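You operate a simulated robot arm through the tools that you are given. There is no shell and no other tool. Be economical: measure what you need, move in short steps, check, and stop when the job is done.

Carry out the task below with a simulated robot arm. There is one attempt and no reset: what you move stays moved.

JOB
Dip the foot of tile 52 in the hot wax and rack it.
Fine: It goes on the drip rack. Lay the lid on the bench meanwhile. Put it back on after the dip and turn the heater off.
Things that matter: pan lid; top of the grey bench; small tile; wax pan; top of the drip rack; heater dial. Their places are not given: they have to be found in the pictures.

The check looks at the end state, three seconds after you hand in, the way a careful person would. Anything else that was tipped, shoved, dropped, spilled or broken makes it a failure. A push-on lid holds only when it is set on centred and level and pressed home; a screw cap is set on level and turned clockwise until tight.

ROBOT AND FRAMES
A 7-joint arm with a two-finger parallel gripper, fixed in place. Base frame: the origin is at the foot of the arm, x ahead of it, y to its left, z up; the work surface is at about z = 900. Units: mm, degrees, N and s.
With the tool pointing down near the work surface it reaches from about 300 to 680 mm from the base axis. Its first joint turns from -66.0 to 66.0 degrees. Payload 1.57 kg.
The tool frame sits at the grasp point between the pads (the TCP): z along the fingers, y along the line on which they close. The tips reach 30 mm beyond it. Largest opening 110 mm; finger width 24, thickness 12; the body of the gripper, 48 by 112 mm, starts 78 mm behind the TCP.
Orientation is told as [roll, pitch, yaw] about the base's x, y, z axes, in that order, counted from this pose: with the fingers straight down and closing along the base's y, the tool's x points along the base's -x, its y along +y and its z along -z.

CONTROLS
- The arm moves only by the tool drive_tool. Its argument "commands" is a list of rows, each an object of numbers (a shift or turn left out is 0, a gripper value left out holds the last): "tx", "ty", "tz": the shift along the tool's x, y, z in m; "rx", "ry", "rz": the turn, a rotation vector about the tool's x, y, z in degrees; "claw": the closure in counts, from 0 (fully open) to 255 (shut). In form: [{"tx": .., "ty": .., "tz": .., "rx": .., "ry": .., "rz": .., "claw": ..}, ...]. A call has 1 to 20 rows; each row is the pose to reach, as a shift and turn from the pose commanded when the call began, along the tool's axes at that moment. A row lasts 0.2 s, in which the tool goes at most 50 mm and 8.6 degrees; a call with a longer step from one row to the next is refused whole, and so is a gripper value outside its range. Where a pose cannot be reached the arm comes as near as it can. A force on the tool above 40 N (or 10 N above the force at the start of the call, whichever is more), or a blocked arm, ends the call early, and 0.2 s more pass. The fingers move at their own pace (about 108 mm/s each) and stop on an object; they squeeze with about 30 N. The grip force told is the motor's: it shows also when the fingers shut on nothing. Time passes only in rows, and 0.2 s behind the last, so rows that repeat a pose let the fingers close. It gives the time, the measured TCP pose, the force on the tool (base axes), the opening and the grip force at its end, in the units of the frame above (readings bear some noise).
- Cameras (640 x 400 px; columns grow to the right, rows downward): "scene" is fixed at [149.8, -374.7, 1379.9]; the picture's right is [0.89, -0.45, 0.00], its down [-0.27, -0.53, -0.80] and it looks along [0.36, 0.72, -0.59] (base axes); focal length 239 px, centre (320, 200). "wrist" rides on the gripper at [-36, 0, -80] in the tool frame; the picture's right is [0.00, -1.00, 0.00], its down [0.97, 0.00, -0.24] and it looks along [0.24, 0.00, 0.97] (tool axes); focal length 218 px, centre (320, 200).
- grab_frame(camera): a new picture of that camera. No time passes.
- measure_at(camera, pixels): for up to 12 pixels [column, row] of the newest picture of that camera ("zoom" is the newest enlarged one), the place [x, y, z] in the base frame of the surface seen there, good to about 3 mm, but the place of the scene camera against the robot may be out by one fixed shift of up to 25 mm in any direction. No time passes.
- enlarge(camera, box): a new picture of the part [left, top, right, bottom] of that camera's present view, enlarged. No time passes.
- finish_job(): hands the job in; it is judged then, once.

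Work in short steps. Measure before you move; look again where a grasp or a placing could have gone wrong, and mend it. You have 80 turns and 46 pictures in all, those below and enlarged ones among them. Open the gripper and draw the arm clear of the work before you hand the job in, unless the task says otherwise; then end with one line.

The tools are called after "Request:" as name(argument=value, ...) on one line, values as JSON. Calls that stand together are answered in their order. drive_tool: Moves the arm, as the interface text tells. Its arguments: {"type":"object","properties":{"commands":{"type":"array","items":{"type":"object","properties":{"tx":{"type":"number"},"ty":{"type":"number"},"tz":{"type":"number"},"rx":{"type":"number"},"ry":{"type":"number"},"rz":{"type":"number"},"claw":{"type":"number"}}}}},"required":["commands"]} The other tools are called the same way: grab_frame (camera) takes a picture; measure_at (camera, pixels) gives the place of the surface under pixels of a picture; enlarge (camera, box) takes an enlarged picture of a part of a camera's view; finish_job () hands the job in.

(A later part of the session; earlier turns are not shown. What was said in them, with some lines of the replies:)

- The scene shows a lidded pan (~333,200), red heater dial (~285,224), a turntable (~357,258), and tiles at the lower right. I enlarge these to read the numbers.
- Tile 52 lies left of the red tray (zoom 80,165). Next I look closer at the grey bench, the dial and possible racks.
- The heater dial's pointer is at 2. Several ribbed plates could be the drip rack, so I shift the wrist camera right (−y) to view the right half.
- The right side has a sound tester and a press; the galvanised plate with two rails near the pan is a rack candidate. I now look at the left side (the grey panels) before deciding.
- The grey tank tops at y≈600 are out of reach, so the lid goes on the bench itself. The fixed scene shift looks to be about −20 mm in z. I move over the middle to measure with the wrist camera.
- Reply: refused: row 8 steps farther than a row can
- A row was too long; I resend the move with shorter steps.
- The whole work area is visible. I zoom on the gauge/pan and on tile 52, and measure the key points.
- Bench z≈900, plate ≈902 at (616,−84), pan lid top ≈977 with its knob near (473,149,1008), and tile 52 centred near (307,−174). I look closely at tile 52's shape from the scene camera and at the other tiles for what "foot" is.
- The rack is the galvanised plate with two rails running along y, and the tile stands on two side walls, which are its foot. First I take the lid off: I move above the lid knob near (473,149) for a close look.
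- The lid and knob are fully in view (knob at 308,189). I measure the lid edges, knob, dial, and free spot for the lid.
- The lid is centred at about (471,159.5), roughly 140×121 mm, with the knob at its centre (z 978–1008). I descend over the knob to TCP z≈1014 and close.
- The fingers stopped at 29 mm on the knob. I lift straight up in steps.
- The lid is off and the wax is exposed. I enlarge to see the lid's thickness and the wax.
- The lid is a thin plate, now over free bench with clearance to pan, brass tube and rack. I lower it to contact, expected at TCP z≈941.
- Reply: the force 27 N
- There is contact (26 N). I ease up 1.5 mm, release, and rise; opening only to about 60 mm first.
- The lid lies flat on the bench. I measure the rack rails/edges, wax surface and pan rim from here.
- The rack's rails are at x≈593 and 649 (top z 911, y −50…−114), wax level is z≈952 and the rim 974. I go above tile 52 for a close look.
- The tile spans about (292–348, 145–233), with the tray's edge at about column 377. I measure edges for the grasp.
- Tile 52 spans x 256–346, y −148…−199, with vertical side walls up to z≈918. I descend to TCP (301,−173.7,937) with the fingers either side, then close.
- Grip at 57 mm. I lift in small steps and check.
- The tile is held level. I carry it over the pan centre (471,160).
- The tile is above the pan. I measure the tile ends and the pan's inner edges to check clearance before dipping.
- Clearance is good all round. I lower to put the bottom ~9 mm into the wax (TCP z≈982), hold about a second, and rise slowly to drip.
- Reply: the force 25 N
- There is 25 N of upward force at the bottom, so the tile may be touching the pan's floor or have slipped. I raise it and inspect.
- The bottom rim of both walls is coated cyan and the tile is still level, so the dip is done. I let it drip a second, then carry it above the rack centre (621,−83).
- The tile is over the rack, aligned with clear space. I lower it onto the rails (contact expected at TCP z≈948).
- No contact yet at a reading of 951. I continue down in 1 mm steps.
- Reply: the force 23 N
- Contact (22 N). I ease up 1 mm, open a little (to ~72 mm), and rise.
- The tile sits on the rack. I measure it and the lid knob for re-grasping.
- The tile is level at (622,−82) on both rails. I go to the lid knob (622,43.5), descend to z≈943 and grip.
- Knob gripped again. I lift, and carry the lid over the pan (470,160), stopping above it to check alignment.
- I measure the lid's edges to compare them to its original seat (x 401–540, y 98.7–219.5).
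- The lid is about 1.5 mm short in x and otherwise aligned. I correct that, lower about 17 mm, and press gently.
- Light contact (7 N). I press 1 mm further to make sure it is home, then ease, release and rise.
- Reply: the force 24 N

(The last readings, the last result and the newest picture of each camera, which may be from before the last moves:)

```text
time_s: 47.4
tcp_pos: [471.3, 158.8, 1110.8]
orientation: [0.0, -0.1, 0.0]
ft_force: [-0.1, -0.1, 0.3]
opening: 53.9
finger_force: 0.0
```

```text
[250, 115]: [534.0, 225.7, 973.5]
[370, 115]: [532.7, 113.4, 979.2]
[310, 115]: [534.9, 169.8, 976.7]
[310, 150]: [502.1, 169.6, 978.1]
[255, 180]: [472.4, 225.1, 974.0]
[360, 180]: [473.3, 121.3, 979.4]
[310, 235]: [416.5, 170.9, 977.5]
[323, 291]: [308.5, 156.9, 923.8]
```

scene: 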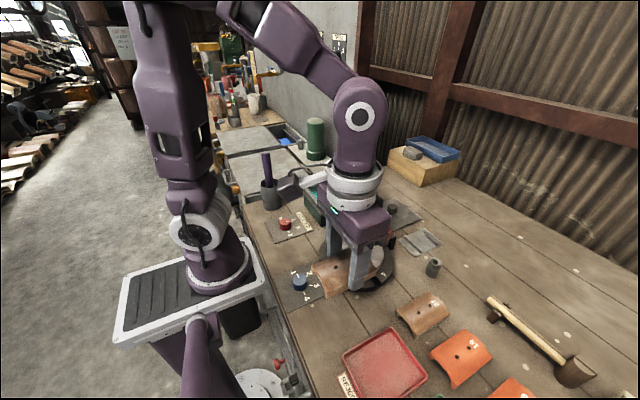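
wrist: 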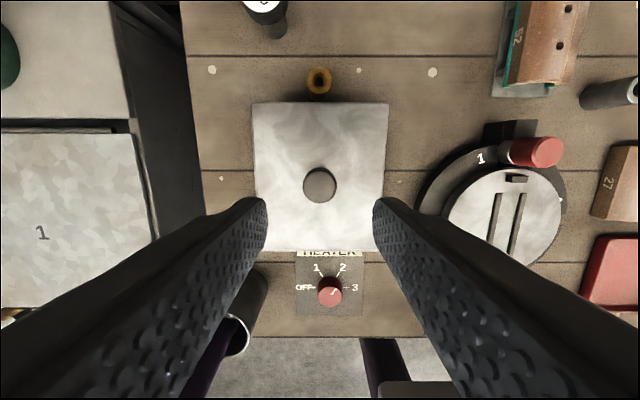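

The lid seems seated. I check its corner points and the dial's position.

Request:
measure_at(camera="wrist", pixels=[[256, 106], [386, 106], [379, 248], [262, 220], [321, 105], [330, 249], [330, 281], [330, 300], [320, 291], [340, 291], [330, 293], [345, 310]])

Request:
enlarge(camera="wrist", box=[280, 240, 380, 320])

```text
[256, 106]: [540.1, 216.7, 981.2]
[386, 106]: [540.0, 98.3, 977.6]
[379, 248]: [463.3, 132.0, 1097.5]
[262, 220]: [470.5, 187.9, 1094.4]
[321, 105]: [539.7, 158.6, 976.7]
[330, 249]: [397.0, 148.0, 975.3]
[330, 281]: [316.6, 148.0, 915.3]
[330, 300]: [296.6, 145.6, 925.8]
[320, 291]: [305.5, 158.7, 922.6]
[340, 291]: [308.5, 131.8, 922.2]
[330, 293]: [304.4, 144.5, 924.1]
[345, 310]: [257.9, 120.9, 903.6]
```

```text
5.00 times, centred on (330, 280) of wrist
```

zoom: 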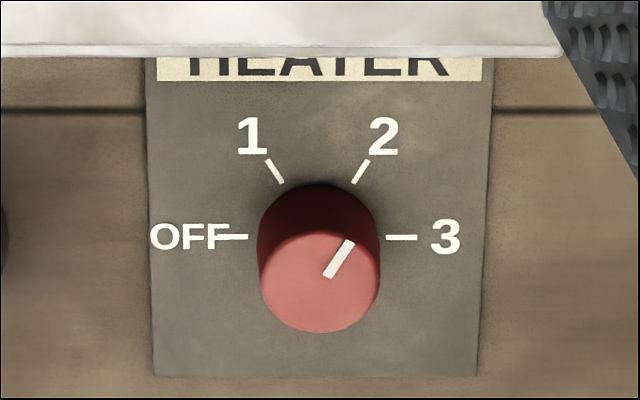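

The lid is back on its original seat. The heater dial is at about (300.5,144.5), top z≈924; before approaching I measure the cup and pen nearby for clearance.

Request:
measure_at(camera="wrist", pixels=[[264, 280], [255, 320], [237, 350], [245, 325], [215, 350], [205, 375], [262, 300]])

Request:
measure_at(camera="scene", pixels=[[266, 156], [268, 170], [261, 190], [280, 190], [285, 220], [333, 185]])

```text
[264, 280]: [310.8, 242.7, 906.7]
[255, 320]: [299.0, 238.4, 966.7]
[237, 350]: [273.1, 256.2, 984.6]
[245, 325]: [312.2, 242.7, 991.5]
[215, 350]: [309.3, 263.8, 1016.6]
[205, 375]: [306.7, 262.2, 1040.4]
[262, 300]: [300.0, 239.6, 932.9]
```

```text
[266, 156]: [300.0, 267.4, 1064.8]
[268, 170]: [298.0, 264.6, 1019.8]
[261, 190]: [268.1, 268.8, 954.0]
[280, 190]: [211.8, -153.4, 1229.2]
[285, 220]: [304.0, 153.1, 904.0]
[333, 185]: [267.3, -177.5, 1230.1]
```

The cup (y>236) and pen are clear of the gripper's sweep. I move above the dial while turning the tool +60° about its z, so that a −120° turn will stay within range.

Request:
drive_tool(commands=[{"tx": 0.02, "ty": -0.002, "rz": 7.5}, {"tx": 0.045, "ty": -0.004, "rz": 15}, {"tx": 0.07, "ty": -0.006, "rz": 22.5}, {"tx": 0.095, "ty": -0.008, "rz": 30}, {"tx": 0.12, "ty": -0.01, "rz": 37.5}, {"tx": 0.145, "ty": -0.012, "rz": 45}, {"tx": 0.165, "ty": -0.014, "rz": 52.5}, {"tx": 0.1708, "ty": -0.0143, "rz": 60}, {"tx": 0.1708, "ty": -0.0143, "rz": 60, "tz": 0.04}, {"tx": 0.1708, "ty": -0.0143, "rz": 60, "tz": 0.08}, {"tx": 0.1708, "ty": -0.0143, "rz": 60, "tz": 0.12}, {"tx": 0.1708, "ty": -0.0143, "rz": 60, "tz": 0.12}])

Request:
grab_frame(camera="wrist")

```text
time_s: 50.0
tcp_pos: [299.9, 144.6, 989.2]
orientation: [0.0, -0.1, -60.0]
ft_force: [0.6, -0.3, 0.2]
opening: 54.1
finger_force: 0.1
```

```text
6 pictures are left
```

wrist: 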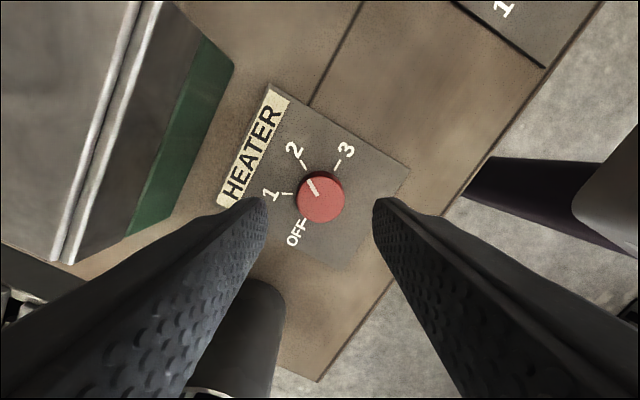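

The dial is centred between the fingers. I descend to z≈937 and close on it.

Request:
drive_tool(commands=[{"tz": 0.025, "tx": -0.001}, {"tz": 0.045, "tx": -0.001}, {"tz": 0.052, "tx": -0.001}, {"tz": 0.052, "tx": -0.001}, {"tz": 0.052, "tx": -0.001, "claw": 255}, {"tz": 0.052, "tx": -0.001, "claw": 255}, {"tz": 0.052, "tx": -0.001, "claw": 255}])

```text
time_s: 51.6
tcp_pos: [300.4, 143.1, 938.2]
orientation: [0.1, -0.1, -60.0]
ft_force: [-1.4, -2.5, -12.9]
opening: 34.7
finger_force: 42.0
```

The grip reads 34.7 mm with some residual force; I hold briefly and re-read.

Request:
drive_tool(commands=[{"tz": 0.0}, {"tz": 0.0}])

Request:
enlarge(camera="scene", box=[240, 180, 330, 260])

```text
time_s: 52.2
tcp_pos: [300.4, 144.2, 938.6]
orientation: [0.0, 0.0, -60.0]
ft_force: [-1.9, -2.6, -19.0]
opening: 34.7
finger_force: 41.9
```

```text
5.00 times, centred on (285, 220) of scene
```

zoom: 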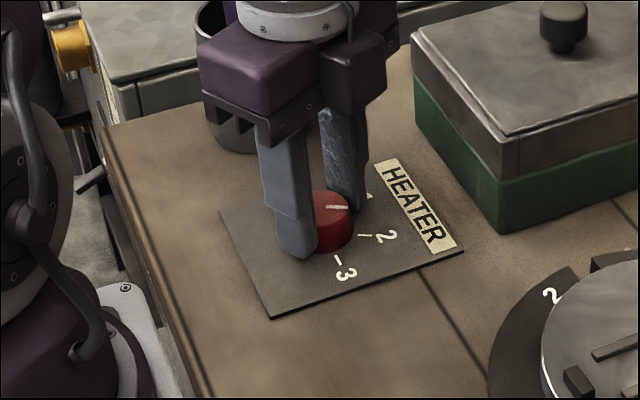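

The dial is gripped cleanly. I turn it counter-clockwise from above (tool rz −120°), from 2 through 1 to OFF, in 8° steps.

Request:
drive_tool(commands=[{"rz": -8}, {"rz": -16}, {"rz": -24}, {"rz": -32}, {"rz": -40}, {"rz": -48}, {"rz": -56}, {"rz": -64}, {"rz": -72}, {"rz": -80}, {"rz": -88}, {"rz": -96}, {"rz": -104}, {"rz": -112}, {"rz": -119}, {"rz": -120}, {"rz": -120}])

Request:
drive_tool(commands=[{"claw": 130}, {"claw": 130}, {"claw": 130}, {"tz": -0.02}, {"tz": -0.06}, {"tz": -0.1}, {"tz": -0.14}, {"tz": -0.17}])

Request:
grab_frame(camera="wrist")

```text
time_s: 55.8
tcp_pos: [300.3, 145.2, 939.9]
orientation: [0.0, -0.1, 60.2]
ft_force: [-18.3, 29.6, -13.8]
opening: 34.8
finger_force: 42.3
```

```text
time_s: 57.6
tcp_pos: [299.7, 144.2, 1108.4]
orientation: [0.0, 0.1, 60.2]
ft_force: [-0.6, 0.0, -0.3]
opening: 53.7
finger_force: 0.0
```

```text
4 pictures are left
```

wrist: 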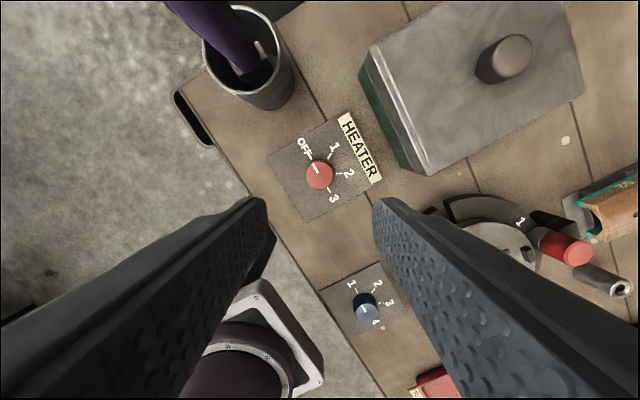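

The pointer now aims at OFF; I zoom in to confirm exactly.

Request:
enlarge(camera="wrist", box=[280, 125, 370, 215])

```text
4.44 times, centred on (325, 170) of wrist
```

zoom: 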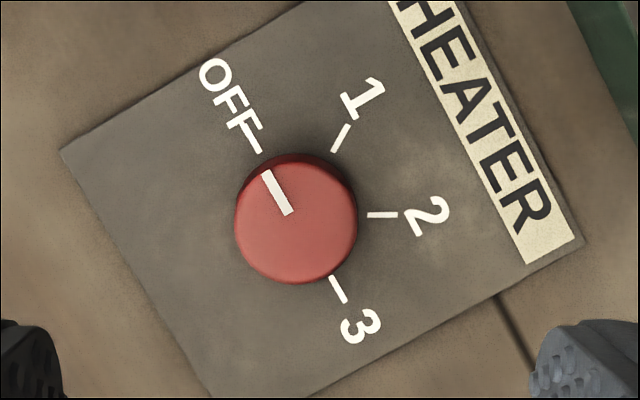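

The dial is at OFF. I draw the arm up and away, open the gripper, and take a final look.

Request:
drive_tool(commands=[{"tz": -0.04, "rz": 8, "claw": 0}, {"tz": -0.08, "rz": 16}, {"tz": -0.12, "rz": 24}, {"tz": -0.14, "rz": 32}, {"tz": -0.14, "rz": 40}, {"tz": -0.14, "rz": 48}, {"tz": -0.14, "rz": 56}])

Request:
grab_frame(camera="scene")

Request:
enlarge(camera="scene", box=[250, 160, 460, 300])

```text
time_s: 59.2
tcp_pos: [300.8, 144.8, 1248.1]
orientation: [0.0, 0.1, 3.9]
ft_force: [0.5, -0.2, 0.4]
opening: 110.0
finger_force: 0.0
```

```text
2 pictures are left
```

scene: 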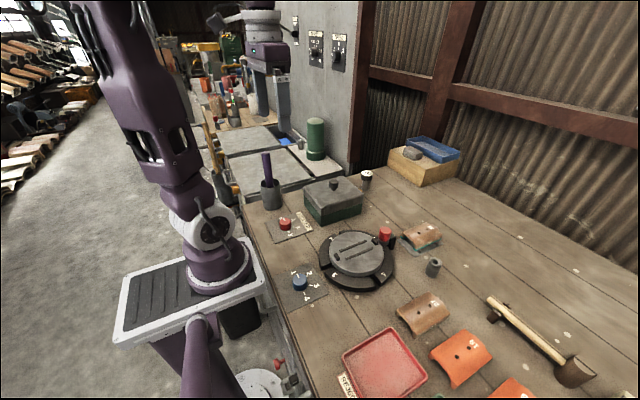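

```text
2.86 times, centred on (355, 230) of scene
```

zoom: 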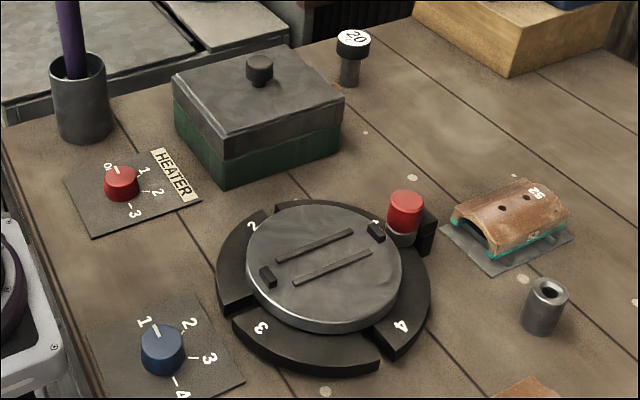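

The tile is on the rack with its foot waxed, the lid is seated, the dial is at OFF, nothing else has moved and the arm is clear. I hand the job in.

Request:
finish_job()

```text
The job is handed in.
```

Tile 52's foot is dipped in the wax and the tile is on the drip rack; the lid is back on the pan, the heater is off and the arm is clear.
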